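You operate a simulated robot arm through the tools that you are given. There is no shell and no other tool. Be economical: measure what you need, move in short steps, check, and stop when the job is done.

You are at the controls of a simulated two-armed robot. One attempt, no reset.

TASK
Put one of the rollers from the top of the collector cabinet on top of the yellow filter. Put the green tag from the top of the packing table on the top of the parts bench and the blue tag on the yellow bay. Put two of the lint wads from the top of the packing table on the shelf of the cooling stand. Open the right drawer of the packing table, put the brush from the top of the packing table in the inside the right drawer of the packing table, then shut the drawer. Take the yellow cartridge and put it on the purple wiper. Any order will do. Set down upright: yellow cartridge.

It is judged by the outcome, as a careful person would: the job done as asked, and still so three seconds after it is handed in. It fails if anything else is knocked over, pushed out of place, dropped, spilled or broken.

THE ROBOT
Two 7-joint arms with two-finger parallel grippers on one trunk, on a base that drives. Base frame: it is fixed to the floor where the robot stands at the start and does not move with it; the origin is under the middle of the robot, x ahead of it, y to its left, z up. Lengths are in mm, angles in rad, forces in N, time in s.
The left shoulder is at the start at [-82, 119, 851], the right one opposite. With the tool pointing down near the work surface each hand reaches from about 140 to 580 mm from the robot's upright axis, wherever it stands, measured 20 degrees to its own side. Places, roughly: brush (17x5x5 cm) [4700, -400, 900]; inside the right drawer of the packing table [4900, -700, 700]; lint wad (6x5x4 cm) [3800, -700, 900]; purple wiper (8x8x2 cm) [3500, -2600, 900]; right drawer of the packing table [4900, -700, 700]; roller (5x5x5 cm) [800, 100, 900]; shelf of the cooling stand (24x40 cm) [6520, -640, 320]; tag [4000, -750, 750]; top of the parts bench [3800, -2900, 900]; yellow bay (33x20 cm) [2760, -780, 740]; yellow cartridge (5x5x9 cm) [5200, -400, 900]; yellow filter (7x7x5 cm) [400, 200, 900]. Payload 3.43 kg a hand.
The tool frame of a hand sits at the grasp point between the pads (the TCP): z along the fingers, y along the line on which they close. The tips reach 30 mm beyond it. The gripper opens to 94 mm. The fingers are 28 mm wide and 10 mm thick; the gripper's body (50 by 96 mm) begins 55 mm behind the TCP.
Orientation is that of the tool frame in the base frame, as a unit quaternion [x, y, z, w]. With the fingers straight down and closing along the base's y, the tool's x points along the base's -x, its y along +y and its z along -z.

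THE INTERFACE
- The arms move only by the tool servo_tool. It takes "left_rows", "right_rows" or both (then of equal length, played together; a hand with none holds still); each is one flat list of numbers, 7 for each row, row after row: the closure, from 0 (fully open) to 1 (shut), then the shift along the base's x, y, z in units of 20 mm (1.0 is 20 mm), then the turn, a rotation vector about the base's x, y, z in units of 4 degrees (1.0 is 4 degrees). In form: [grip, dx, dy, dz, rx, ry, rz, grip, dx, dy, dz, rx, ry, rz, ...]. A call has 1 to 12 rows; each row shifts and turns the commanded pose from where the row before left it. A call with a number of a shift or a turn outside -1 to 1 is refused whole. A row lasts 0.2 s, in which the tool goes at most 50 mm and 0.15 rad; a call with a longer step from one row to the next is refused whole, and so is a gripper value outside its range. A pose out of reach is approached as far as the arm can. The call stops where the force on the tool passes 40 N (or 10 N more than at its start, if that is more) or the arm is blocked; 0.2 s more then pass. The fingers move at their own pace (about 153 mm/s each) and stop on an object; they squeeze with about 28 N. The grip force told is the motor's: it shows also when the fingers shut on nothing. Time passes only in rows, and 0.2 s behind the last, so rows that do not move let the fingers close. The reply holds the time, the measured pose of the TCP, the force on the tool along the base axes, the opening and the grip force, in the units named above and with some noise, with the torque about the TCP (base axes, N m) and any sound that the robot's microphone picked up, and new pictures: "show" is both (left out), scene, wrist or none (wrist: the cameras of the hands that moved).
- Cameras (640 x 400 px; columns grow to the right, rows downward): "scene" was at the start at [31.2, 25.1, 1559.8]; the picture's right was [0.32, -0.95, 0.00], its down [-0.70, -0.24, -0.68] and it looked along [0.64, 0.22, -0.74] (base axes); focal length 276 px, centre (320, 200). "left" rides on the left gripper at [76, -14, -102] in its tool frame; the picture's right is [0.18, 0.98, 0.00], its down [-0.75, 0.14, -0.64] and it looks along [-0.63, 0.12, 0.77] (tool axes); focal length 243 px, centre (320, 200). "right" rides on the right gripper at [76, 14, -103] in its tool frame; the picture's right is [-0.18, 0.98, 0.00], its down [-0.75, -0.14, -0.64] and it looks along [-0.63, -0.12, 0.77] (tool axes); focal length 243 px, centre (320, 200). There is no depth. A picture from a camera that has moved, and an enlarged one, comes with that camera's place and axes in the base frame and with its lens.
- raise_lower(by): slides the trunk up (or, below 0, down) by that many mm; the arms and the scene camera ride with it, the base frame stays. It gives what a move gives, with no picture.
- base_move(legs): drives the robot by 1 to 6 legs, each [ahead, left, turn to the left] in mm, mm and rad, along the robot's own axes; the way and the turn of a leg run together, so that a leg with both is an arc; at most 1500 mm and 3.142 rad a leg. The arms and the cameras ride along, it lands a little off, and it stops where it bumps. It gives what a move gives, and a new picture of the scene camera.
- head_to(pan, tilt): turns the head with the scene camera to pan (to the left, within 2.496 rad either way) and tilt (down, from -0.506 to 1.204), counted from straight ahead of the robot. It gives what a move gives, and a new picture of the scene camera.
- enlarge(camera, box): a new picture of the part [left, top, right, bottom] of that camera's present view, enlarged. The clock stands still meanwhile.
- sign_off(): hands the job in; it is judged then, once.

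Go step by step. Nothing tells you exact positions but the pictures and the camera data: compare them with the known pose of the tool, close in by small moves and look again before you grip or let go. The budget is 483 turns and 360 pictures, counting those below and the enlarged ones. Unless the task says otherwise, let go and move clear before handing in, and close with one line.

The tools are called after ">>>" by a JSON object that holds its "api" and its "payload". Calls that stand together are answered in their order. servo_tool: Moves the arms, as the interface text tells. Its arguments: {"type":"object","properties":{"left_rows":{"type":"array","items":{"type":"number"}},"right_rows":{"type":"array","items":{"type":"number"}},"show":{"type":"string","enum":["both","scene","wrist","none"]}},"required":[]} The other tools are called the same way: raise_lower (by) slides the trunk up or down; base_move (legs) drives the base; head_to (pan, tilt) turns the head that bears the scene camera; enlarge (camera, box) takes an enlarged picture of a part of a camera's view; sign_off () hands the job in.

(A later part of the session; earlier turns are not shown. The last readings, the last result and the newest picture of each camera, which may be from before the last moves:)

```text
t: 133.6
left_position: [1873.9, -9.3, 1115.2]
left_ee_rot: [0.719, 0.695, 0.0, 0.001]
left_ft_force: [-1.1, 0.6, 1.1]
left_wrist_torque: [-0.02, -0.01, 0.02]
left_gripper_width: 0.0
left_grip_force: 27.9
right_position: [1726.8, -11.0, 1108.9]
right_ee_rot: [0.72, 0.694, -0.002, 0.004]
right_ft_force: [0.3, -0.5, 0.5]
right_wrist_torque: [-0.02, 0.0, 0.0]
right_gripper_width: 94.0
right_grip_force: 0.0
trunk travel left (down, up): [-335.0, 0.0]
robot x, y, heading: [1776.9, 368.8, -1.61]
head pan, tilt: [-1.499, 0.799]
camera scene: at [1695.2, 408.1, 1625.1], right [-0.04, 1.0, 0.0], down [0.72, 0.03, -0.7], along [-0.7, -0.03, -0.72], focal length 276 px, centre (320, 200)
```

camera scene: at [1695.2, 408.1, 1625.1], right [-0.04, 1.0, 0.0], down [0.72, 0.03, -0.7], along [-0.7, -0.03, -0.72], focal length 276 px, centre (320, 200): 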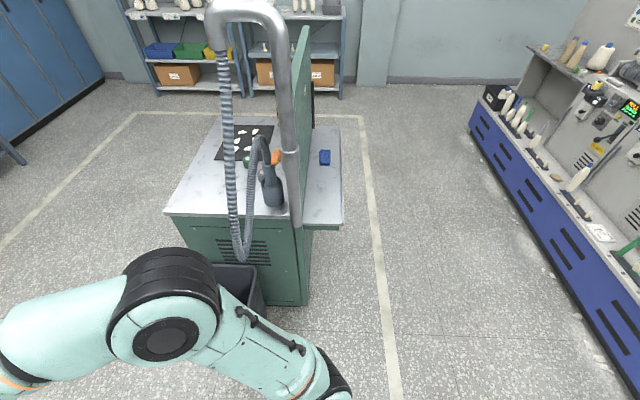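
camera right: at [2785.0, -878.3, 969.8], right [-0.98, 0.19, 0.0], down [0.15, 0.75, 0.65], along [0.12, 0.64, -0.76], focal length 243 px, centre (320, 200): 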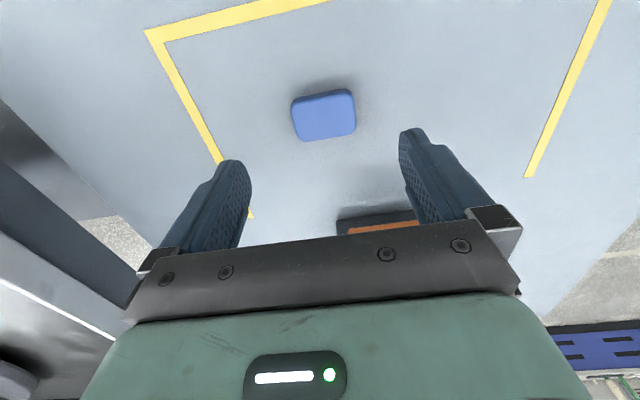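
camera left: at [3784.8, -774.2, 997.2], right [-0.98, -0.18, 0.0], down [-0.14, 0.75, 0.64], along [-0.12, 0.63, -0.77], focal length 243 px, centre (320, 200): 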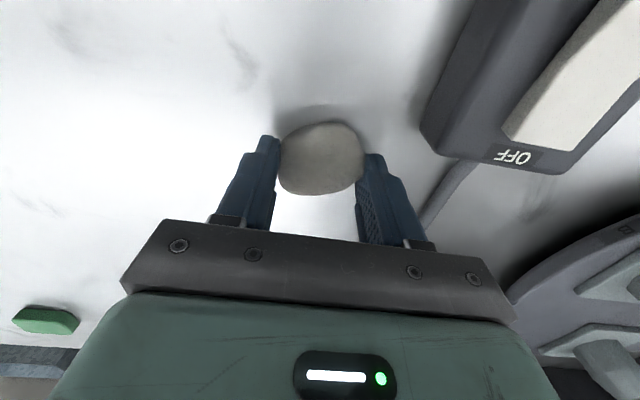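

>>> {"api": "base_move", "payload": {"legs": [[900, 0, 0]]}}

>>> {"api": "head_to", "payload": {"pan": 0.9, "tilt": 0.75}}

>>> {"api": "head_to", "payload": {"pan": 2.49, "tilt": 0.9}}

>>> {"api": "head_to", "payload": {"pan": -2.49, "tilt": 0.9}}

```text
t: 138.4
left_position: [1855.1, -912.0, 1114.2]
left_ee_rot: [0.714, 0.701, 0.001, 0.0]
left_ft_force: [-0.3, 1.0, 0.1]
left_wrist_torque: [-0.01, -0.01, 0.0]
left_gripper_width: 0.0
left_grip_force: 27.7
right_position: [1709.0, -915.3, 1108.5]
right_ee_rot: [0.714, 0.7, -0.002, 0.004]
right_ft_force: [0.5, -0.1, 0.3]
right_wrist_torque: [-0.02, 0.0, 0.02]
right_gripper_width: 94.3
right_grip_force: 0.0
trunk travel left (down, up): [-335.0, 0.0]
robot x, y, heading: [1750.1, -536.4, -1.591]
head pan, tilt: [-1.499, 0.799]
camera scene: at [1670.6, -497.6, 1625.0], right [-0.05, 1.0, 0.0], down [0.72, 0.04, -0.7], along [-0.7, -0.04, -0.72], focal length 276 px, centre (320, 200)
```

scene: 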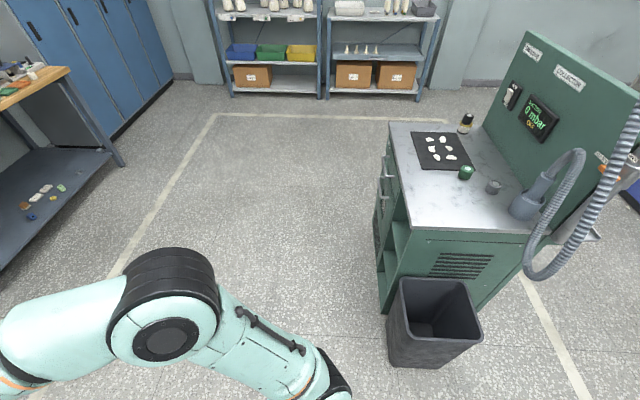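

```text
t: 140.6
left_position: [1855.5, -912.4, 1113.0]
left_ee_rot: [0.714, 0.7, 0.0, 0.0]
left_ft_force: [0.0, 0.7, 0.4]
left_wrist_torque: [0.01, 0.02, 0.0]
left_gripper_width: 0.0
left_grip_force: 28.3
right_position: [1709.0, -916.6, 1108.6]
right_ee_rot: [0.714, 0.7, -0.003, 0.004]
right_ft_force: [0.3, 0.5, -0.1]
right_wrist_torque: [0.0, 0.0, 0.0]
right_gripper_width: 93.9
right_grip_force: 0.2
trunk travel left (down, up): [-335.0, 0.0]
robot x, y, heading: [1749.3, -537.7, -1.586]
head pan, tilt: [0.901, 0.75]
camera scene: at [1815.1, -546.2, 1629.1], right [-0.64, -0.77, 0.0], down [-0.53, 0.43, -0.73], along [0.56, -0.46, -0.68], focal length 276 px, centre (320, 200)
```

scene: 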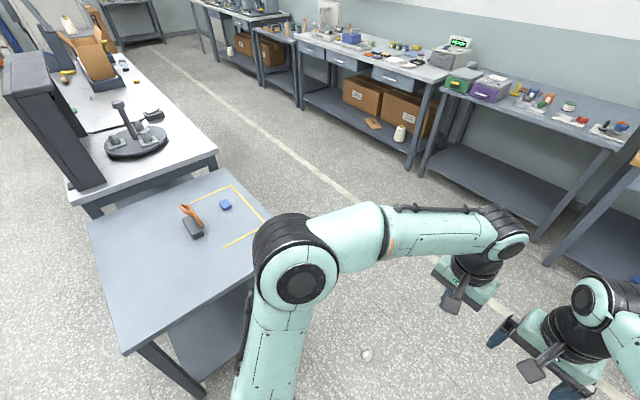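

```text
t: 142.2
left_position: [1856.4, -912.7, 1114.3]
left_ee_rot: [0.714, 0.7, 0.0, 0.0]
left_ft_force: [0.2, 0.4, 0.2]
left_wrist_torque: [0.02, 0.0, 0.02]
left_gripper_width: 0.2
left_grip_force: 28.1
right_position: [1708.5, -916.0, 1108.4]
right_ee_rot: [0.713, 0.701, -0.003, 0.005]
right_ft_force: [0.7, 0.6, 0.7]
right_wrist_torque: [0.0, -0.02, 0.03]
right_gripper_width: 93.9
right_grip_force: 0.1
trunk travel left (down, up): [-335.0, 0.0]
robot x, y, heading: [1748.8, -539.7, -1.586]
head pan, tilt: [2.491, 0.901]
camera scene: at [1798.0, -434.3, 1617.2], right [0.78, -0.62, 0.0], down [-0.49, -0.61, -0.62], along [0.39, 0.49, -0.78], focal length 276 px, centre (320, 200)
```

scene: 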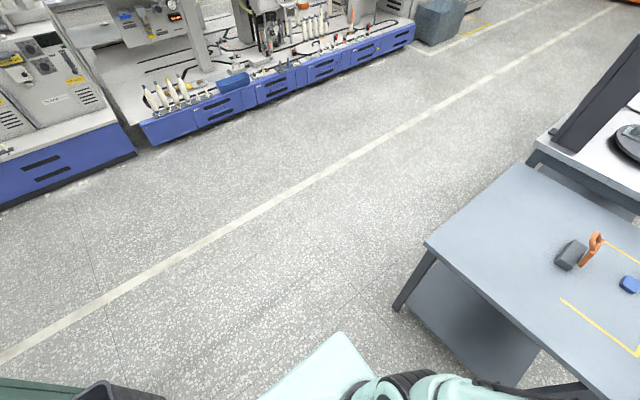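

```text
t: 146.2
left_position: [1855.4, -911.8, 1113.9]
left_ee_rot: [0.714, 0.7, 0.0, 0.001]
left_ft_force: [-0.3, 0.1, -0.1]
left_wrist_torque: [0.02, 0.03, -0.03]
left_gripper_width: 0.0
left_grip_force: 28.2
right_position: [1709.2, -916.0, 1108.2]
right_ee_rot: [0.714, 0.7, -0.004, 0.004]
right_ft_force: [-0.2, 0.1, -0.9]
right_wrist_torque: [-0.03, -0.01, -0.01]
right_gripper_width: 94.1
right_grip_force: 0.0
trunk travel left (down, up): [-335.0, 0.0]
robot x, y, heading: [1753.2, -537.9, -1.588]
head pan, tilt: [-2.491, 0.901]
camera scene: at [1706.4, -432.6, 1617.2], right [0.81, 0.59, 0.0], down [0.46, -0.63, -0.62], along [-0.37, 0.5, -0.78], focal length 276 px, centre (320, 200)
```

scene: 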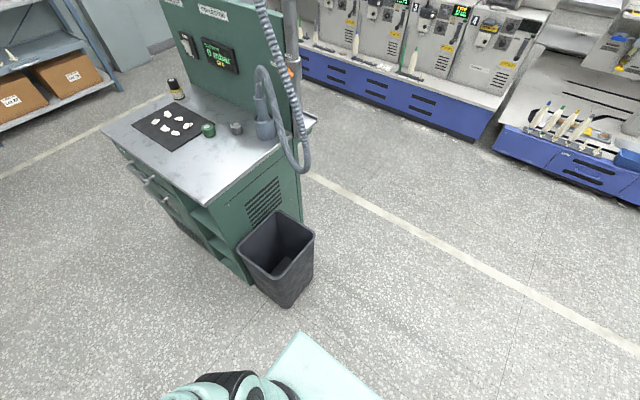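

Found it on the floor at about (2044,-1058). I'll line up and lower the trunk to pick it up with the left hand.

>>> {"api": "base_move", "payload": {"legs": [[90, 140, 0]]}}

>>> {"api": "head_to", "payload": {"pan": 0.1, "tilt": 1.0}}

>>> {"api": "raise_lower", "payload": {"by": -335}}

>>> {"api": "enlarge", "payload": {"camera": "scene", "box": [0, 0, 640, 400]}}

```text
t: 148.0
left_position: [1993.0, -1005.5, 1114.2]
left_ee_rot: [0.714, 0.7, 0.001, 0.0]
left_ft_force: [0.5, 1.0, 0.0]
left_wrist_torque: [0.0, 0.01, -0.02]
left_gripper_width: 0.0
left_grip_force: 27.7
right_position: [1845.7, -1009.5, 1108.6]
right_ee_rot: [0.714, 0.7, -0.003, 0.004]
right_ft_force: [0.9, 0.9, 1.0]
right_wrist_torque: [-0.03, -0.02, -0.01]
right_gripper_width: 94.1
right_grip_force: 0.0
trunk travel left (down, up): [-335.0, 0.0]
robot x, y, heading: [1882.2, -632.3, -1.587]
head pan, tilt: [-2.491, 0.901]
camera scene: at [1844.4, -526.5, 1617.1], right [0.81, 0.59, 0.0], down [0.46, -0.63, -0.62], along [-0.37, 0.5, -0.78], focal length 276 px, centre (320, 200)
```

scene: 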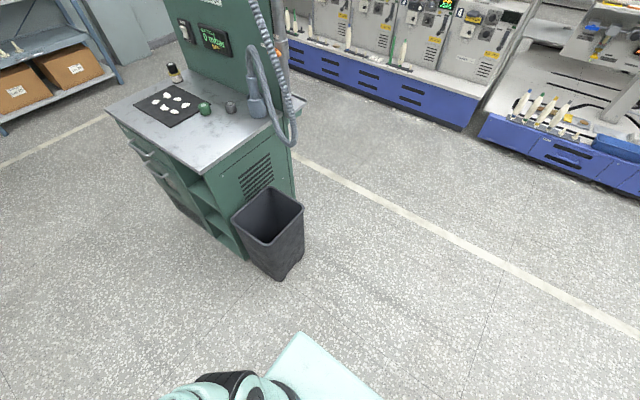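

```text
t: 150.4
left_position: [1992.8, -1006.5, 1114.6]
left_ee_rot: [0.714, 0.7, 0.0, 0.0]
left_ft_force: [0.1, 0.5, -0.2]
left_wrist_torque: [0.0, 0.02, 0.01]
left_gripper_width: 0.1
left_grip_force: 28.0
right_position: [1846.8, -1009.4, 1110.1]
right_ee_rot: [0.714, 0.7, -0.002, 0.005]
right_ft_force: [-0.3, 0.7, 0.3]
right_wrist_torque: [-0.03, 0.0, 0.03]
right_gripper_width: 94.0
right_grip_force: 0.1
trunk travel left (down, up): [-335.0, 0.0]
robot x, y, heading: [1887.7, -631.1, -1.586]
head pan, tilt: [0.099, 1.0]
camera scene: at [1894.5, -657.1, 1609.9], right [-1.0, -0.08, 0.0], down [-0.07, 0.84, -0.54], along [0.04, -0.54, -0.84], focal length 276 px, centre (320, 200)
```

scene: 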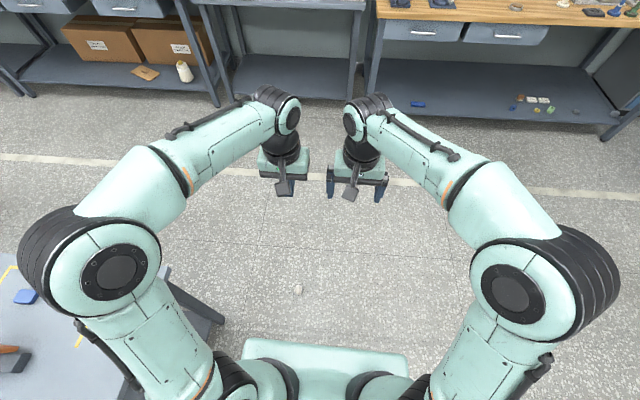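

```text
t: 153.7
left_position: [1993.4, -1007.8, 779.8]
left_ee_rot: [0.714, 0.7, 0.0, -0.001]
left_ft_force: [-0.1, -0.3, -0.6]
left_wrist_torque: [0.01, 0.01, -0.03]
left_gripper_width: 0.0
left_grip_force: 27.6
right_position: [1847.1, -1009.4, 773.9]
right_ee_rot: [0.713, 0.701, -0.003, 0.004]
right_ft_force: [0.6, -0.7, 1.3]
right_wrist_torque: [0.01, 0.0, -0.02]
right_gripper_width: 94.1
right_grip_force: 0.0
trunk travel left (down, up): [0.0, 335.0]
robot x, y, heading: [1891.8, -634.5, -1.592]
head pan, tilt: [0.099, 1.0]
```

```text
1.00 times, centred on (320, 200) of scene (not enlarged: the box is as wide or as high as the picture)
camera zoom: at [1893.6, -706.9, 1269.7], right [-1.0, -0.08, 0.0], down [-0.07, 0.84, -0.54], along [0.04, -0.54, -0.84], focal length 276 px, centre (320, 200)
```

zoom: 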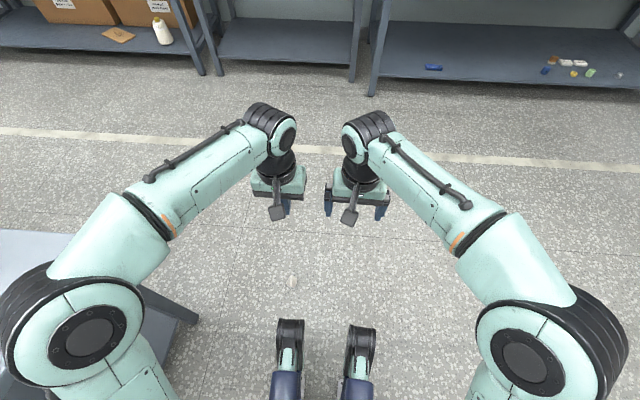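

>>> {"api": "servo_tool", "payload": {"left_rows": [0, 1, -1, -1, 0, 0, 0, 0, 1, -1, -1, 0, 0, 0, 0, 0.7, -0.9, -1, 0, 0, 0, 0, 0, 0, -1, 0, 0, 0, 0, 0, 0, -1, 0, 0, 0, 0, 0, 0, -1, 0, 0, 0, 0, 0, 0, -1, 0, 0, 0, 0, 0, 0, -1, 0, 0, 0, 0, 0, 0, -1, 0, 0, 0, 0, 0, 0, -1, 0, 0, 0, 0, 0, 0, -1, 0, 0, 0, 0, 0, 0, -1, 0, 0, 0], "show": "none"}}

>>> {"api": "servo_tool", "payload": {"left_rows": [0, 0, 0, -1, 0, 0, 0, 0, 0, 0, -1, 0, 0, 0, 0, 0, 0, -1, 0, 0, 0, 0, 0, 0, -1, 0, 0, 0, 0, 0, 0, -1, 0, 0, 0, 0, 0, 0, -1, 0, 0, 0, 0, 0, 0, -1, 0, 0, 0, 0, 0, 0, -1, 0, 0, 0, 0, 0, 0, -1, 0, 0, 0], "show": "both"}}

```text
t: 156.3
left_position: [2046.2, -1062.7, 538.2]
left_ee_rot: [0.714, 0.7, 0.0, -0.001]
left_ft_force: [-0.5, -0.6, -0.1]
left_wrist_torque: [-0.01, 0.0, 0.04]
left_gripper_width: 94.0
left_grip_force: 0.1
right_position: [1847.7, -1009.5, 774.6]
right_ee_rot: [0.714, 0.7, -0.004, 0.004]
right_ft_force: [-0.5, 0.7, -0.7]
right_wrist_torque: [0.0, -0.01, -0.01]
right_gripper_width: 94.0
right_grip_force: 0.1
trunk travel left (down, up): [0.0, 335.0]
robot x, y, heading: [1891.3, -633.9, -1.589]
head pan, tilt: [0.099, 1.0]
```

```text
t: 158.3
left_position: [2046.3, -1065.9, 360.2]
left_ee_rot: [0.714, 0.7, -0.001, 0.001]
left_ft_force: [-0.6, 0.2, 0.8]
left_wrist_torque: [-0.01, 0.04, 0.01]
left_gripper_width: 94.2
left_grip_force: 0.0
right_position: [1847.0, -1008.7, 774.8]
right_ee_rot: [0.713, 0.701, -0.003, 0.005]
right_ft_force: [-0.7, 0.4, 0.6]
right_wrist_torque: [0.02, 0.03, 0.02]
right_gripper_width: 94.1
right_grip_force: 0.0
trunk travel left (down, up): [0.0, 335.0]
robot x, y, heading: [1885.8, -627.8, -1.59]
head pan, tilt: [0.099, 1.0]
camera scene: at [1893.7, -707.1, 1269.7], right [-1.0, -0.08, 0.0], down [-0.07, 0.84, -0.54], along [0.04, -0.54, -0.84], focal length 276 px, centre (320, 200)
camera left: at [2034.6, -988.7, 462.7], right [0.99, 0.16, 0.0], down [0.13, -0.76, 0.64], along [0.11, -0.63, -0.77], focal length 243 px, centre (320, 200)
```

scene: 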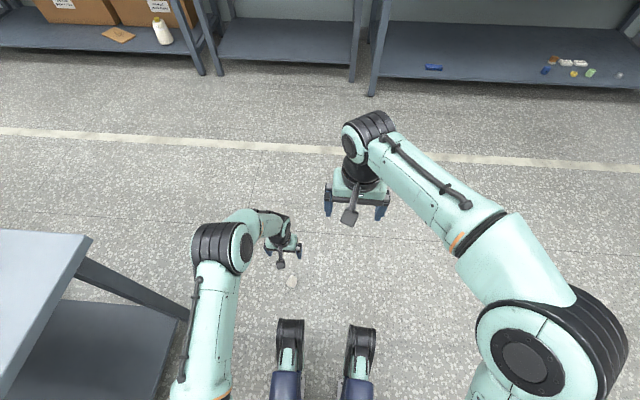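
left: 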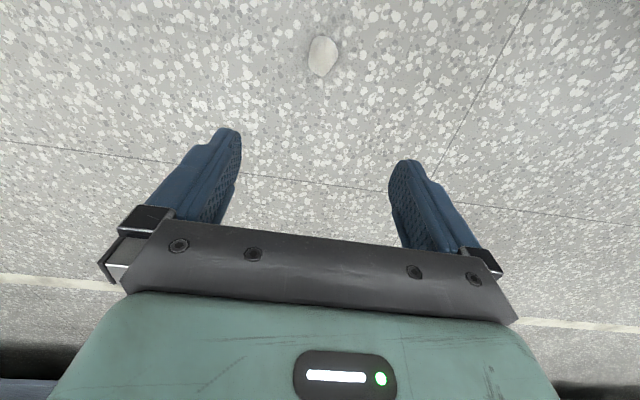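

>>> {"api": "servo_tool", "payload": {"left_rows": [0, 0.1, 0.4, -1, 0, 0, 0, 0, 0, 0, -1, 0, 0, 0, 0, 0, 0, -1, 0, 0, 0, 0, 0, 0, -1, 0, 0, 0, 0, 0, 0, -1, 0, 0, 0, 0, 0, 0, -1, 0, 0, 0, 0, 0, 0, -1, 0, 0, 0, 0, 0, 0, -1, 0, 0, 0, 0, 0, 0, -1, 0, 0, 0, 0, 0, 0, -1, 0, 0, 0, 0, 0, 0, -1, 0, 0, 0, 0, 0, 0, -1, 0, 0, 0], "show": "wrist"}}

```text
t: 160.9
left_position: [2049.8, -1054.8, 120.6]
left_ee_rot: [0.713, 0.701, 0.001, -0.001]
left_ft_force: [-0.7, -0.4, 0.3]
left_wrist_torque: [0.01, 0.02, -0.01]
left_gripper_width: 93.9
left_grip_force: 0.0
right_position: [1846.2, -1010.1, 774.2]
right_ee_rot: [0.714, 0.7, -0.003, 0.005]
right_ft_force: [-0.3, -0.2, 0.6]
right_wrist_torque: [0.01, 0.02, -0.02]
right_gripper_width: 93.7
right_grip_force: 0.0
trunk travel left (down, up): [0.0, 335.0]
robot x, y, heading: [1886.8, -634.3, -1.589]
head pan, tilt: [0.099, 1.0]
camera left: at [2037.5, -977.3, 223.9], right [0.99, 0.17, 0.0], down [0.13, -0.76, 0.64], along [0.11, -0.63, -0.77], focal length 243 px, centre (320, 200)
```

left: 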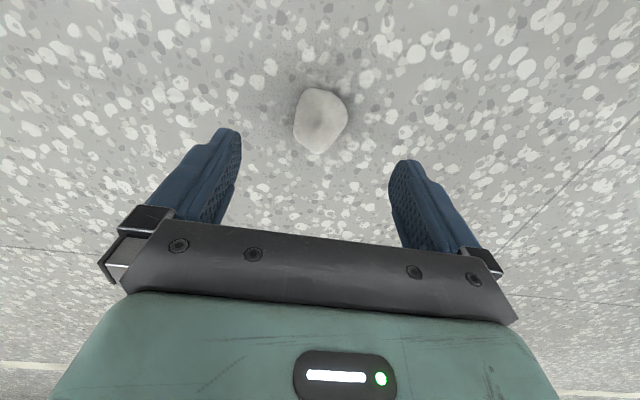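

>>> {"api": "servo_tool", "payload": {"left_rows": [0, 0.1, -0.05, -1, 0, 0, 0, 0, 0, 0, -1, 0, 0, 0, 0, 0, 0, -1, 0, 0, 0, 0, 0, 0, -0.9, 0, 0, 0, 0, 0, 0, 0, 0, 0, 0], "show": "wrist"}}

```text
t: 162.1
left_position: [2049.6, -1041.9, 106.9]
left_ee_rot: [0.714, 0.7, 0.0, 0.001]
left_ft_force: [0.1, -0.2, -0.3]
left_wrist_torque: [0.02, 0.0, 0.01]
left_gripper_width: 94.3
left_grip_force: 0.0
left hand out of reach, approached as far as the arm can: row 1, 2, 3, 4
right_position: [1845.6, -1009.9, 772.8]
right_ee_rot: [0.714, 0.7, -0.003, 0.005]
right_ft_force: [0.2, 0.4, 0.2]
right_wrist_torque: [-0.02, -0.01, -0.03]
right_gripper_width: 94.0
right_grip_force: 0.2
trunk travel left (down, up): [0.0, 335.0]
robot x, y, heading: [1890.1, -631.3, -1.589]
head pan, tilt: [0.099, 1.0]
camera left: at [2037.4, -964.8, 210.6], right [0.99, 0.16, 0.0], down [0.13, -0.76, 0.64], along [0.11, -0.63, -0.77], focal length 243 px, centre (320, 200)
```

left: 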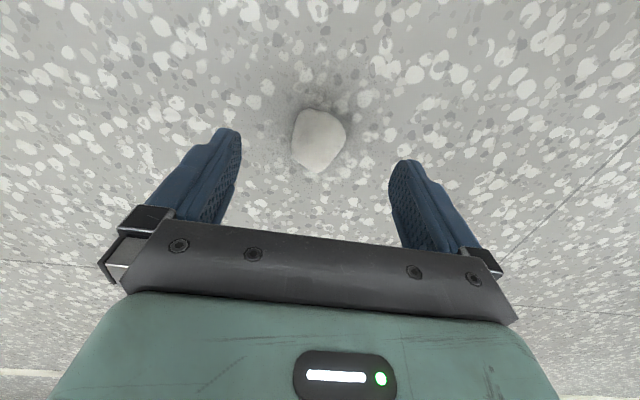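

>>> {"api": "servo_tool", "payload": {"left_rows": [0, 0, 1, 1, 0, 0, 0, 0, 0, 1, 1, 0, 0, 0, 0, 0, 1, 1, 0, 0, 0, 0, 0, 1, 1, 0, 0, 0, 0, 0, 0, 1, 0, 0, 0, 0, 0, 0, 1, 0, 0, 0], "show": "none"}}

>>> {"api": "base_move", "payload": {"legs": [[110, 0, 0]]}}

```text
t: 163.5
left_position: [2051.1, -963.1, 225.0]
left_ee_rot: [0.713, 0.701, -0.001, 0.0]
left_ft_force: [0.5, -0.1, 0.5]
left_wrist_torque: [-0.02, 0.0, 0.05]
left_gripper_width: 94.0
left_grip_force: 0.1
right_position: [1846.5, -1010.3, 775.1]
right_ee_rot: [0.714, 0.7, -0.003, 0.004]
right_ft_force: [0.1, -0.8, -0.2]
right_wrist_torque: [0.0, -0.01, 0.01]
right_gripper_width: 94.2
right_grip_force: 0.1
trunk travel left (down, up): [0.0, 335.0]
robot x, y, heading: [1885.6, -631.7, -1.589]
head pan, tilt: [0.099, 1.0]
```

```text
t: 164.7
left_position: [2048.7, -1070.2, 223.7]
left_ee_rot: [0.715, 0.699, 0.0, 0.0]
left_ft_force: [-0.3, -0.2, 0.0]
left_wrist_torque: [-0.02, 0.01, -0.03]
left_gripper_width: 94.0
left_grip_force: 0.1
right_position: [1844.3, -1117.7, 773.4]
right_ee_rot: [0.715, 0.7, -0.003, 0.004]
right_ft_force: [-0.6, 0.5, -0.2]
right_wrist_torque: [0.0, 0.02, -0.01]
right_gripper_width: 94.0
right_grip_force: 0.0
trunk travel left (down, up): [0.0, 335.0]
robot x, y, heading: [1885.8, -737.0, -1.59]
head pan, tilt: [0.099, 1.0]
camera scene: at [1891.4, -815.0, 1269.7], right [-1.0, -0.08, 0.0], down [-0.07, 0.84, -0.54], along [0.04, -0.54, -0.84], focal length 276 px, centre (320, 200)
```

scene: 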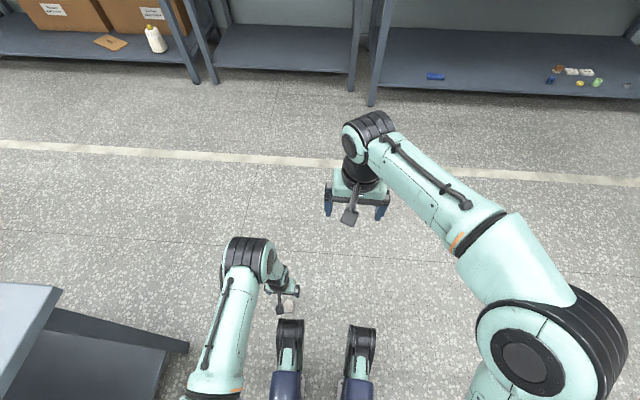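

>>> {"api": "servo_tool", "payload": {"left_rows": [0, 0.15, 0.65, -1, 0, 0, 0, 0, 0, 0, -1, 0, 0, 0, 0, 0, 0, -1, 0, 0, 0, 0, 0, 0, -1, 0, 0, 0, 0, 0, 0, -1, 0, 0, 0, 0, 0, 0, -1, 0, 0, 0, 0, 0, 0, -1, 0, 0, 0], "show": "wrist"}}

```text
t: 166.2
left_position: [2050.3, -1059.2, 84.8]
left_ee_rot: [0.714, 0.7, -0.001, 0.001]
left_ft_force: [0.7, 0.0, 0.1]
left_wrist_torque: [0.0, 0.0, 0.0]
left_gripper_width: 94.1
left_grip_force: 0.2
right_position: [1842.9, -1118.6, 773.5]
right_ee_rot: [0.715, 0.7, -0.003, 0.004]
right_ft_force: [0.6, -0.1, -0.2]
right_wrist_torque: [0.0, 0.01, -0.03]
right_gripper_width: 93.9
right_grip_force: 0.0
trunk travel left (down, up): [0.0, 335.0]
robot x, y, heading: [1888.8, -743.0, -1.592]
head pan, tilt: [0.099, 1.0]
camera left: at [2038.0, -982.0, 187.4], right [0.99, 0.16, 0.0], down [0.13, -0.76, 0.64], along [0.1, -0.63, -0.77], focal length 243 px, centre (320, 200)
```

left: 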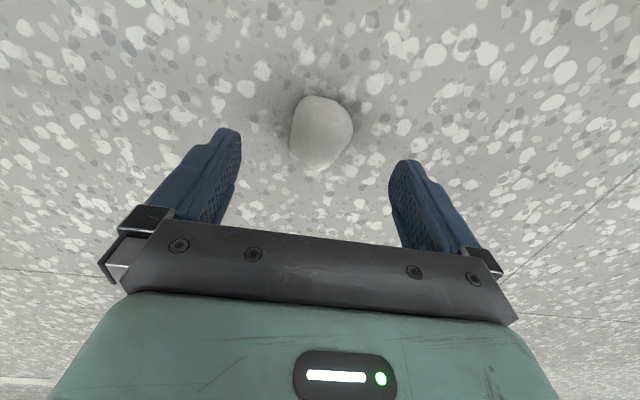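

>>> {"api": "servo_tool", "payload": {"left_rows": [0, 0, 0.15, -1, 0, 0, 0, 0, 0, 0, -1, 0, 0, 0, 0, 0, 0, -0.4, 0, 0, 0, 0, 0, 0, 0, 0, 0, 0], "show": "wrist"}}

```text
t: 167.2
left_position: [2050.4, -1055.1, 35.2]
left_ee_rot: [0.715, 0.699, 0.0, 0.0]
left_ft_force: [-0.8, 0.1, -0.4]
left_wrist_torque: [0.01, -0.01, 0.01]
left_gripper_width: 94.1
left_grip_force: 0.1
right_position: [1844.0, -1117.7, 772.8]
right_ee_rot: [0.714, 0.7, -0.004, 0.005]
right_ft_force: [1.2, 1.1, 0.3]
right_wrist_torque: [0.02, -0.04, -0.01]
right_gripper_width: 94.1
right_grip_force: 0.1
trunk travel left (down, up): [0.0, 335.0]
robot x, y, heading: [1886.1, -742.0, -1.589]
head pan, tilt: [0.099, 1.0]
camera left: at [2037.8, -978.2, 139.0], right [0.99, 0.16, 0.0], down [0.13, -0.76, 0.64], along [0.1, -0.63, -0.77], focal length 243 px, centre (320, 200)
```

left: 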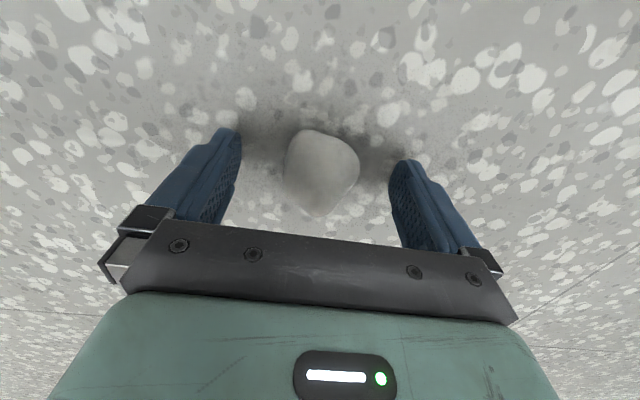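

>>> {"api": "servo_tool", "payload": {"left_rows": [0, 0, 0, -0.1, 0, 0, 0, 0.5, 0, 0, 0, 0, 0, 0, 1, 0, 0, 0, 0, 0, 0, 1, 0, 0, 0, 0, 0, 0, 1, 0, 0, 0, 0, 0, 0], "show": "wrist"}}

```text
t: 168.4
left_position: [2049.4, -1055.4, 34.2]
left_ee_rot: [0.714, 0.7, 0.001, 0.0]
left_ft_force: [0.4, 1.3, 0.2]
left_wrist_torque: [-0.01, 0.0, 0.02]
left_gripper_width: 41.1
left_grip_force: 28.1
right_position: [1843.2, -1117.3, 773.6]
right_ee_rot: [0.714, 0.7, -0.004, 0.004]
right_ft_force: [-0.1, 0.2, -0.9]
right_wrist_torque: [-0.01, 0.03, 0.0]
right_gripper_width: 93.9
right_grip_force: 0.0
trunk travel left (down, up): [0.0, 335.0]
robot x, y, heading: [1888.9, -741.2, -1.593]
head pan, tilt: [0.099, 1.0]
camera left: at [2037.9, -978.3, 137.4], right [0.99, 0.16, 0.0], down [0.13, -0.76, 0.64], along [0.1, -0.63, -0.77], focal length 243 px, centre (320, 200)
```

left: 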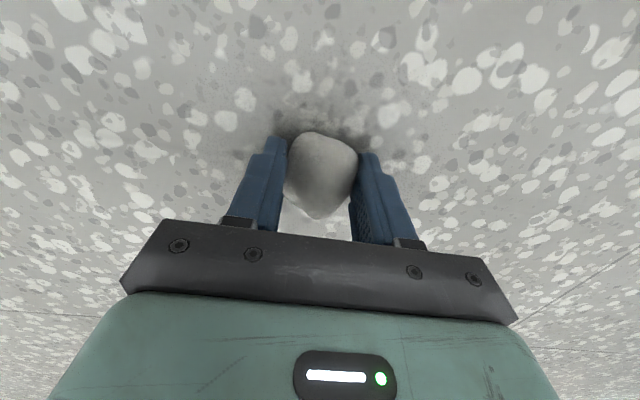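

>>> {"api": "servo_tool", "payload": {"left_rows": [1, 0, 0, 0.3, 0, 0, 0, 1, 0, 0, 0.7, 0, 0, 0, 1, 0, 0, 1, 0, 0, 0, 1, 0, 0, 0.5, 0, 0, 0, 1, 0, 0, 0, 0, 0, 0, 1, 0, 0, 0, 0, 0, 0, 1, 0, 0, 0, 0, 0, 0, 1, 0, 0, 0, 0, 0, 0, 1, 0, 0, 0, 0, 0, 0, 1, 0, 0, 0, 0, 0, 0], "show": "wrist"}}

```text
t: 170.7
left_position: [2051.5, -1053.8, 85.2]
left_ee_rot: [0.715, 0.699, 0.0, 0.001]
left_ft_force: [-0.8, -0.7, 0.6]
left_wrist_torque: [0.0, 0.0, 0.0]
left_gripper_width: 41.5
left_grip_force: 27.7
right_position: [1842.9, -1116.7, 774.2]
right_ee_rot: [0.715, 0.7, -0.004, 0.004]
right_ft_force: [-0.8, 0.0, -0.7]
right_wrist_torque: [0.01, -0.03, -0.01]
right_gripper_width: 93.7
right_grip_force: 0.1
trunk travel left (down, up): [0.0, 335.0]
robot x, y, heading: [1886.5, -737.7, -1.595]
head pan, tilt: [0.099, 1.0]
camera left: at [2038.9, -977.2, 189.0], right [0.99, 0.16, 0.0], down [0.13, -0.76, 0.64], along [0.1, -0.63, -0.77], focal length 243 px, centre (320, 200)
```

left: 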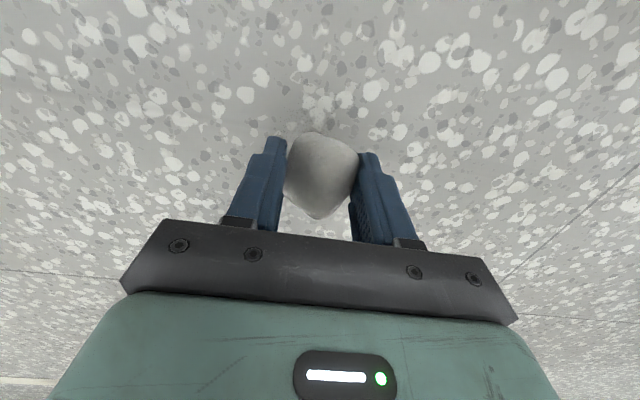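

>>> {"api": "servo_tool", "payload": {"left_rows": [1, 0, 0.5, 1, 0, 0, 0, 1, 0, 0, 1, 0, 0, 0, 1, 0, 0, 1, 0, 0, 0, 1, 0, 0, 1, 0, 0, 0, 1, 0, 0, 1, 0, 0, 0, 1, 0, 0, 1, 0, 0, 0, 1, 0, 0, 1, 0, 0, 0, 1, 0, 0, 1, 0, 0, 0, 1, 0, 0, 1, 0, 0, 0, 1, 0, 0, 1, 0, 0, 0, 1, 0, 0, 1, 0, 0, 0, 1, 0, 0, 1, 0, 0, 0], "show": "none"}}

>>> {"api": "servo_tool", "payload": {"left_rows": [1, 0, 0, 1, 0, 0, 0, 1, 0, 0, 1, 0, 0, 0, 1, 0, 0, 1, 0, 0, 0, 1, 0, 0, 1, 0, 0, 0, 1, 0, 0, 1, 0, 0, 0, 1, 0, 0, 1, 0, 0, 0, 1, 0, 0, 1, 0, 0, 0, 1, 0, 0, 1, 0, 0, 0, 1, 0, 0, 1, 0, 0, 0, 1, 0, 0, 1, 0, 0, 0, 1, 0, 0, 1, 0, 0, 0, 1, 0, 0, 1, 0, 0, 0], "show": "none"}}

>>> {"api": "raise_lower", "payload": {"by": 335}}

>>> {"api": "base_move", "payload": {"legs": [[-400, 0, 0]]}}

```text
t: 173.2
left_position: [2049.7, -1042.8, 324.2]
left_ee_rot: [0.715, 0.699, 0.0, 0.0]
left_ft_force: [0.8, 1.1, -0.9]
left_wrist_torque: [0.01, -0.01, 0.02]
left_gripper_width: 41.3
left_grip_force: 28.1
right_position: [1843.8, -1118.0, 773.8]
right_ee_rot: [0.714, 0.7, -0.002, 0.004]
right_ft_force: [0.3, -0.7, 1.3]
right_wrist_torque: [0.0, -0.01, -0.01]
right_gripper_width: 94.0
right_grip_force: 0.0
trunk travel left (down, up): [0.0, 335.0]
robot x, y, heading: [1886.2, -742.9, -1.59]
head pan, tilt: [0.099, 1.0]
```

```text
t: 175.8
left_position: [2052.6, -1044.8, 564.6]
left_ee_rot: [0.714, 0.7, -0.001, -0.001]
left_ft_force: [-1.5, -0.6, 0.1]
left_wrist_torque: [-0.02, -0.03, -0.02]
left_gripper_width: 42.1
left_grip_force: 28.0
right_position: [1843.3, -1117.3, 774.2]
right_ee_rot: [0.715, 0.699, -0.003, 0.004]
right_ft_force: [0.3, -0.8, -0.1]
right_wrist_torque: [0.02, -0.03, -0.03]
right_gripper_width: 94.0
right_grip_force: 0.0
trunk travel left (down, up): [0.0, 335.0]
robot x, y, heading: [1888.2, -738.5, -1.592]
head pan, tilt: [0.099, 1.0]
```

```text
t: 179.1
left_position: [2050.2, -1044.3, 900.3]
left_ee_rot: [0.714, 0.7, 0.0, 0.0]
left_ft_force: [0.1, -0.1, -0.1]
left_wrist_torque: [0.02, 0.02, -0.01]
left_gripper_width: 42.2
left_grip_force: 28.2
right_position: [1843.7, -1117.2, 1108.2]
right_ee_rot: [0.714, 0.7, -0.002, 0.005]
right_ft_force: [-0.3, 0.4, -0.5]
right_wrist_torque: [-0.02, 0.01, 0.01]
right_gripper_width: 94.1
right_grip_force: 0.0
trunk travel left (down, up): [-335.0, 0.0]
robot x, y, heading: [1883.1, -740.1, -1.592]
head pan, tilt: [0.099, 1.0]
```

```text
t: 181.7
left_position: [2060.8, -636.9, 899.3]
left_ee_rot: [0.712, 0.702, 0.001, 0.0]
left_ft_force: [-0.3, 0.3, -0.3]
left_wrist_torque: [0.0, -0.01, -0.01]
left_gripper_width: 42.6
left_grip_force: 28.7
right_position: [1852.3, -712.1, 1108.3]
right_ee_rot: [0.712, 0.702, -0.003, 0.004]
right_ft_force: [0.1, -0.1, 0.0]
right_wrist_torque: [0.01, 0.02, 0.01]
right_gripper_width: 93.6
right_grip_force: 0.1
trunk travel left (down, up): [-335.0, 0.0]
robot x, y, heading: [1892.7, -329.0, -1.585]
head pan, tilt: [0.099, 1.0]
camera scene: at [1899.4, -358.2, 1610.1], right [-1.0, -0.09, 0.0], down [-0.07, 0.84, -0.54], along [0.05, -0.54, -0.84], focal length 276 px, centre (320, 200)
```

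scene: 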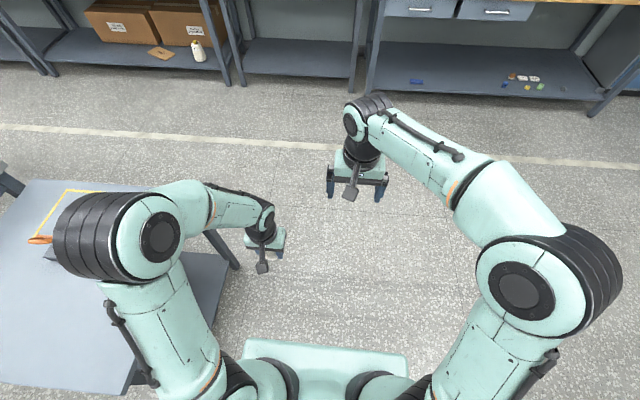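

>>> {"api": "base_move", "payload": {"legs": [[-560, 0, 0]]}}

>>> {"api": "base_move", "payload": {"legs": [[0, 1000, 0]]}}

```text
t: 184.9
left_position: [2068.0, -83.0, 899.9]
left_ee_rot: [0.711, 0.703, 0.0, -0.001]
left_ft_force: [-0.1, 0.0, 0.2]
left_wrist_torque: [-0.03, 0.02, 0.01]
left_gripper_width: 42.2
left_grip_force: 27.7
right_position: [1859.2, -158.1, 1109.1]
right_ee_rot: [0.711, 0.703, -0.003, 0.004]
right_ft_force: [0.8, 0.2, -0.2]
right_wrist_torque: [0.0, 0.04, 0.01]
right_gripper_width: 94.1
right_grip_force: 0.1
trunk travel left (down, up): [-335.0, 0.0]
robot x, y, heading: [1898.7, 219.1, -1.585]
head pan, tilt: [0.099, 1.0]
camera scene: at [1906.3, 195.6, 1610.1], right [-1.0, -0.09, 0.0], down [-0.07, 0.84, -0.54], along [0.05, -0.54, -0.84], focal length 276 px, centre (320, 200)
```

scene: 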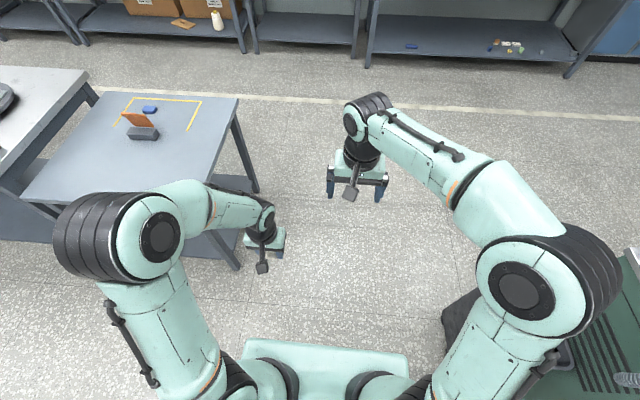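

```text
t: 193.9
left_position: [3056.0, -101.1, 899.1]
left_ee_rot: [0.714, 0.7, 0.0, 0.0]
left_ft_force: [-0.2, 0.4, -0.3]
left_wrist_torque: [0.02, 0.0, -0.01]
left_gripper_width: 42.1
left_grip_force: 27.8
right_position: [2848.5, -172.9, 1108.8]
right_ee_rot: [0.714, 0.7, -0.003, 0.004]
right_ft_force: [0.3, 0.0, -0.3]
right_wrist_torque: [-0.01, 0.01, 0.04]
right_gripper_width: 93.9
right_grip_force: 0.1
trunk travel left (down, up): [-335.0, 0.0]
robot x, y, heading: [2893.8, 204.0, -1.588]
head pan, tilt: [0.099, 1.0]
camera scene: at [2897.5, 179.7, 1609.9], right [-1.0, -0.08, 0.0], down [-0.07, 0.84, -0.54], along [0.04, -0.54, -0.84], focal length 276 px, centre (320, 200)
```

scene: 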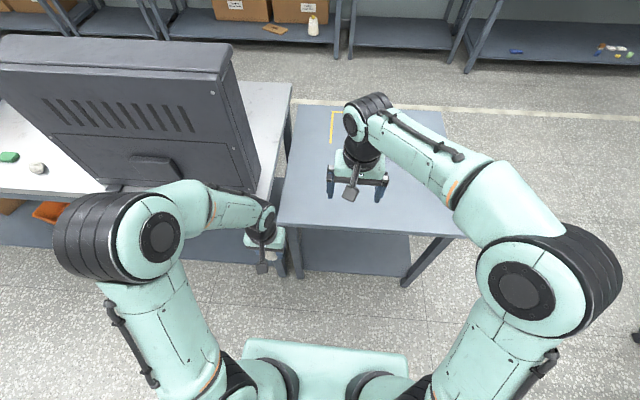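

>>> {"api": "base_move", "payload": {"legs": [[0, 1120, 0]]}}

>>> {"api": "head_to", "payload": {"pan": 0.15, "tilt": 0.7}}

```text
t: 204.0
left_position: [4177.4, -122.4, 898.9]
left_ee_rot: [0.714, 0.701, 0.0, 0.0]
left_ft_force: [0.3, -0.4, -0.7]
left_wrist_torque: [-0.03, -0.01, 0.03]
left_gripper_width: 42.0
left_grip_force: 27.5
right_position: [3970.2, -196.5, 1108.4]
right_ee_rot: [0.714, 0.7, -0.003, 0.005]
right_ft_force: [0.6, 0.5, 0.0]
right_wrist_torque: [-0.01, 0.01, -0.01]
right_gripper_width: 93.9
right_grip_force: 0.0
trunk travel left (down, up): [-335.0, 0.0]
robot x, y, heading: [4013.5, 183.3, -1.585]
head pan, tilt: [0.099, 1.0]
camera scene: at [4018.8, 157.8, 1609.9], right [-1.0, -0.08, 0.0], down [-0.07, 0.84, -0.54], along [0.04, -0.54, -0.84], focal length 276 px, centre (320, 200)
```

scene: 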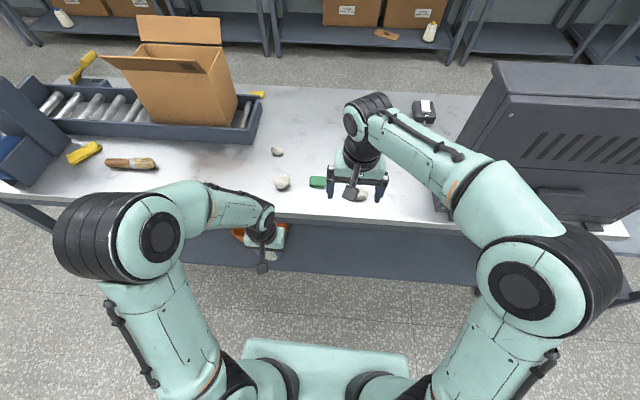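

```text
t: 204.8
left_position: [4177.8, -122.1, 900.1]
left_ee_rot: [0.714, 0.7, 0.0, 0.0]
left_ft_force: [0.2, 0.5, 1.0]
left_wrist_torque: [0.0, 0.0, 0.01]
left_gripper_width: 42.5
left_grip_force: 28.0
right_position: [3970.6, -194.3, 1109.5]
right_ee_rot: [0.714, 0.7, -0.003, 0.004]
right_ft_force: [0.1, 0.1, -0.2]
right_wrist_torque: [0.0, -0.03, 0.02]
right_gripper_width: 93.9
right_grip_force: 0.1
trunk travel left (down, up): [-335.0, 0.0]
robot x, y, heading: [4010.2, 183.9, -1.593]
head pan, tilt: [0.15, 0.7]
camera scene: at [4024.3, 143.0, 1633.3], right [-0.99, -0.13, 0.0], down [-0.08, 0.64, -0.76], along [0.1, -0.76, -0.64], focal length 276 px, centre (320, 200)
```

scene: 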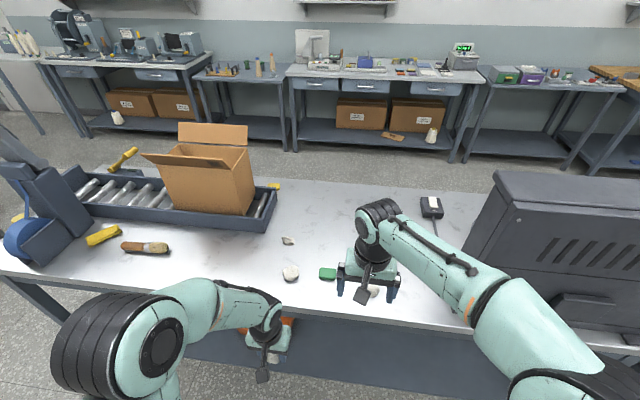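

>>> {"api": "enlarge", "payload": {"camera": "scene", "box": [0, 120, 320, 320]}}

>>> {"api": "enlarge", "payload": {"camera": "scene", "box": [220, 190, 480, 330]}}

```text
2.00 times, centred on (160, 220) of scene
camera zoom: at [4024.3, 143.0, 1633.3], right [-0.99, -0.13, 0.0], down [-0.08, 0.64, -0.76], along [0.1, -0.76, -0.64], focal length 552 px, centre (640, 160)
```

zoom: 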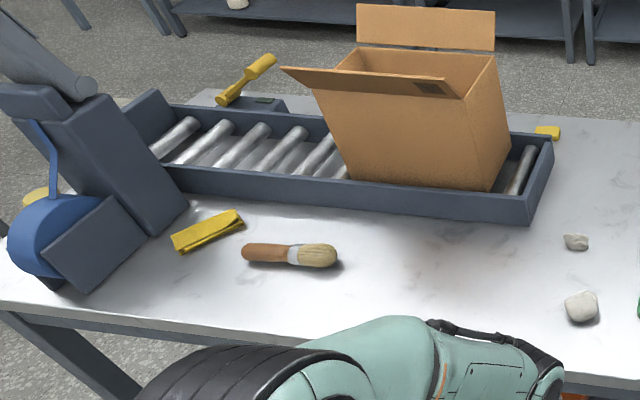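

```text
2.46 times, centred on (350, 260) of scene
camera zoom: at [4024.3, 143.0, 1633.3], right [-0.99, -0.13, 0.0], down [-0.08, 0.64, -0.76], along [0.1, -0.76, -0.64], focal length 680 px, centre (246, 52)
```

zoom: 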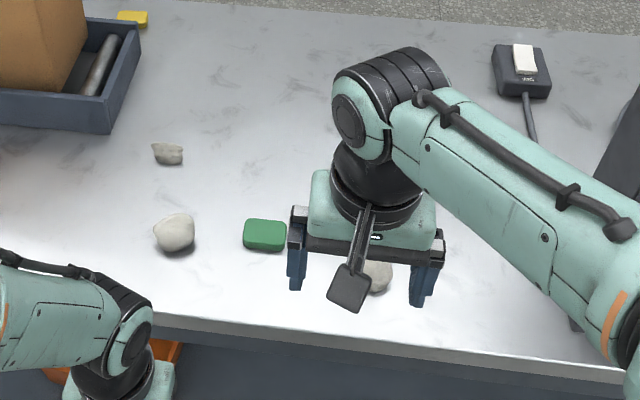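

>>> {"api": "servo_tool", "payload": {"left_rows": [1, 0, 0, 1, 0, 0, 0, 1, 0, 0, 1, 0, 0, 0, 1, 0, 0, 1, 0, 0, 0, 1, 0, 0, 1, 0, 0, 0, 1, 0, 0, 1, 0, 0, 0, 1, 0, 0, 1, 0, 0, 0, 1, 0, 0, 1, 0, 0, 0, 1, 0, 0, 1, 0, 0, 0, 1, 0, 0, 1, 0, 0, 0], "show": "none"}}

>>> {"api": "base_move", "payload": {"legs": [[130, 0, 0.015]]}}

>>> {"api": "enlarge", "payload": {"camera": "right", "box": [0, 0, 640, 400]}}

```text
t: 206.8
left_position: [4177.5, -122.3, 1079.2]
left_ee_rot: [0.714, 0.7, -0.001, 0.0]
left_ft_force: [-0.3, 0.7, -1.1]
left_wrist_torque: [-0.02, 0.0, -0.02]
left_gripper_width: 42.3
left_grip_force: 28.5
right_position: [3970.5, -195.7, 1108.5]
right_ee_rot: [0.714, 0.701, -0.003, 0.005]
right_ft_force: [-0.2, 0.2, 0.2]
right_wrist_torque: [-0.03, -0.01, 0.0]
right_gripper_width: 93.9
right_grip_force: 0.1
trunk travel left (down, up): [-335.0, 0.0]
robot x, y, heading: [4014.1, 184.5, -1.589]
head pan, tilt: [0.15, 0.7]
```

```text
t: 208.1
left_position: [4181.3, -244.9, 1079.2]
left_ee_rot: [0.708, 0.706, 0.0, 0.0]
left_ft_force: [0.5, -0.9, 0.3]
left_wrist_torque: [-0.02, 0.0, 0.02]
left_gripper_width: 42.5
left_grip_force: 28.2
right_position: [3975.3, -320.4, 1108.4]
right_ee_rot: [0.707, 0.707, -0.003, 0.004]
right_ft_force: [1.1, 0.6, 0.4]
right_wrist_torque: [-0.03, -0.01, -0.01]
right_gripper_width: 94.0
right_grip_force: 0.0
trunk travel left (down, up): [-335.0, 0.0]
robot x, y, heading: [4009.0, 57.0, -1.569]
head pan, tilt: [0.15, 0.7]
camera scene: at [4023.7, 17.9, 1633.1], right [-0.99, -0.15, 0.0], down [-0.1, 0.64, -0.77], along [0.11, -0.76, -0.64], focal length 276 px, centre (320, 200)
```

scene: 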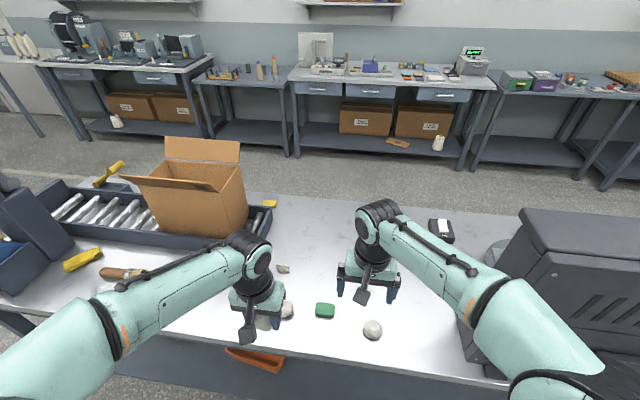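

```text
1.00 times, centred on (320, 200) of right (not enlarged: the box is as wide or as high as the picture)
camera zoom: at [3988.8, -245.2, 1209.4], right [0.98, -0.19, 0.0], down [-0.14, -0.75, 0.65], along [-0.12, -0.64, -0.76], focal length 243 px, centre (320, 200)
```

zoom: 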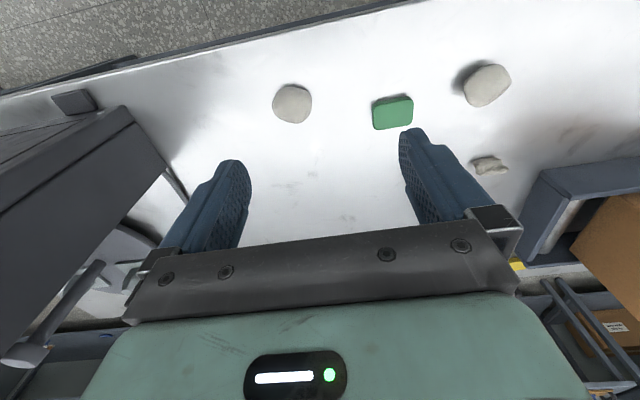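

>>> {"api": "servo_tool", "payload": {"right_rows": [0, -1, -0.7, 0, 0, 0, 0, 0, -1, -0.7, -1, 0, 0, 0, 0, -0.25, 0, -1, 0, 0, 0, 0, 0, 0, -1, 0, 0, 0, 0, 0, 0, -1, 0, 0, 0, 0, 0, 0, -1, 0, 0, 0, 0, 0, 0, -1, 0, 0, 0, 0, 0, 0, -1, 0, 0, 0, 0, 0, 0, -1, 0, 0, 0], "show": "wrist"}}

```text
t: 210.1
left_position: [4181.1, -245.4, 1080.2]
left_ee_rot: [0.708, 0.706, -0.001, 0.0]
left_ft_force: [0.0, -1.0, -0.1]
left_wrist_torque: [-0.01, 0.01, 0.03]
left_gripper_width: 42.1
left_grip_force: 27.4
right_position: [3932.2, -349.2, 951.6]
right_ee_rot: [0.708, 0.706, -0.003, 0.005]
right_ft_force: [0.0, -0.1, -0.2]
right_wrist_torque: [-0.03, -0.03, 0.0]
right_gripper_width: 94.0
right_grip_force: 0.1
trunk travel left (down, up): [-335.0, 0.0]
robot x, y, heading: [4011.5, 56.4, -1.573]
head pan, tilt: [0.15, 0.7]
camera right: at [3944.9, -274.0, 1051.1], right [0.98, -0.19, 0.0], down [-0.14, -0.75, 0.65], along [-0.12, -0.64, -0.76], focal length 243 px, centre (320, 200)
```

right: 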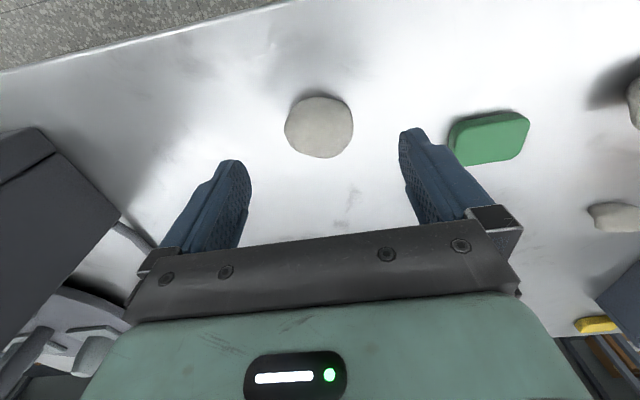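

>>> {"api": "servo_tool", "payload": {"right_rows": [0, -0.1, 0, -1, 0, 0, 0, 0, 0, 0, -1, 0, 0, 0, 0, 0, 0, -0.8, 0, 0, 0, 0, 0, 0, 0, 0, 0, 0], "show": "wrist"}}

```text
t: 211.1
left_position: [4181.2, -245.0, 1080.2]
left_ee_rot: [0.707, 0.707, 0.0, 0.001]
left_ft_force: [0.3, 0.4, -0.5]
left_wrist_torque: [0.01, 0.01, -0.01]
left_gripper_width: 42.5
left_grip_force: 27.8
right_position: [3927.9, -349.8, 892.2]
right_ee_rot: [0.709, 0.705, -0.003, 0.004]
right_ft_force: [0.1, 0.4, 0.6]
right_wrist_torque: [0.0, -0.01, 0.0]
right_gripper_width: 94.0
right_grip_force: 0.1
trunk travel left (down, up): [-335.0, 0.0]
robot x, y, heading: [4009.2, 52.0, -1.574]
head pan, tilt: [0.15, 0.7]
camera right: at [3941.9, -273.6, 993.5], right [0.98, -0.19, 0.0], down [-0.14, -0.75, 0.65], along [-0.12, -0.64, -0.76], focal length 243 px, centre (320, 200)
```

right: 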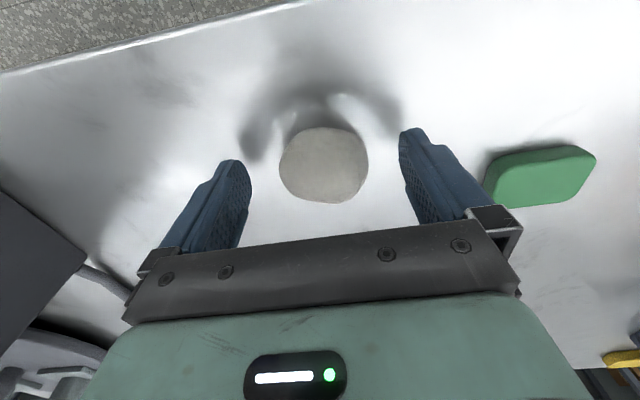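

>>> {"api": "servo_tool", "payload": {"right_rows": [0, 0.1, 0, -0.1, 0, 0, 0, 0.5, 0, 0, 0, 0, 0, 0, 1, 0, 0, 0, 0, 0, 0, 1, 0, 0, 0, 0, 0, 0, 1, 0, 0, 0.3, 0, 0, 0, 1, 0, 0, 1, 0, 0, 0, 1, 0, 0, 1, 0, 0, 0, 1, 0, 0, 0, 0, 0, 0, 1, 0, 0, 0, 0, 0, 0, 1, 0, 0, 0, 0, 0, 0], "show": "wrist"}}

```text
t: 213.3
left_position: [4180.8, -245.1, 1080.0]
left_ee_rot: [0.708, 0.707, 0.0, 0.0]
left_ft_force: [0.3, 0.0, 0.3]
left_wrist_torque: [-0.01, 0.01, -0.02]
left_gripper_width: 42.1
left_grip_force: 27.9
right_position: [3929.8, -350.7, 937.2]
right_ee_rot: [0.707, 0.707, -0.003, 0.005]
right_ft_force: [0.0, 0.3, -0.1]
right_wrist_torque: [0.0, 0.0, -0.01]
right_gripper_width: 47.8
right_grip_force: 28.1
trunk travel left (down, up): [-335.0, 0.0]
robot x, y, heading: [4011.4, 59.2, -1.575]
head pan, tilt: [0.15, 0.7]
camera right: at [3943.6, -274.7, 1037.9], right [0.98, -0.19, 0.0], down [-0.14, -0.75, 0.65], along [-0.12, -0.64, -0.76], focal length 243 px, centre (320, 200)
```

right: 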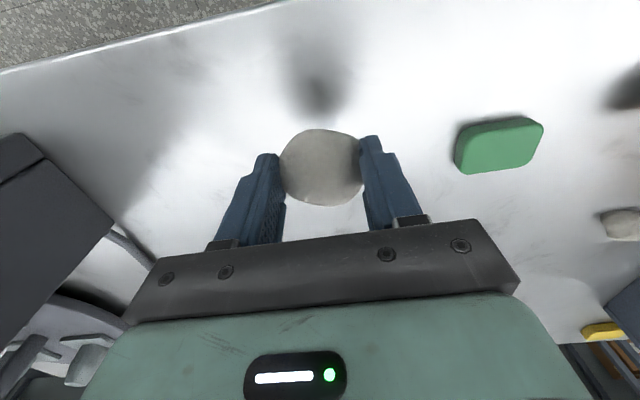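

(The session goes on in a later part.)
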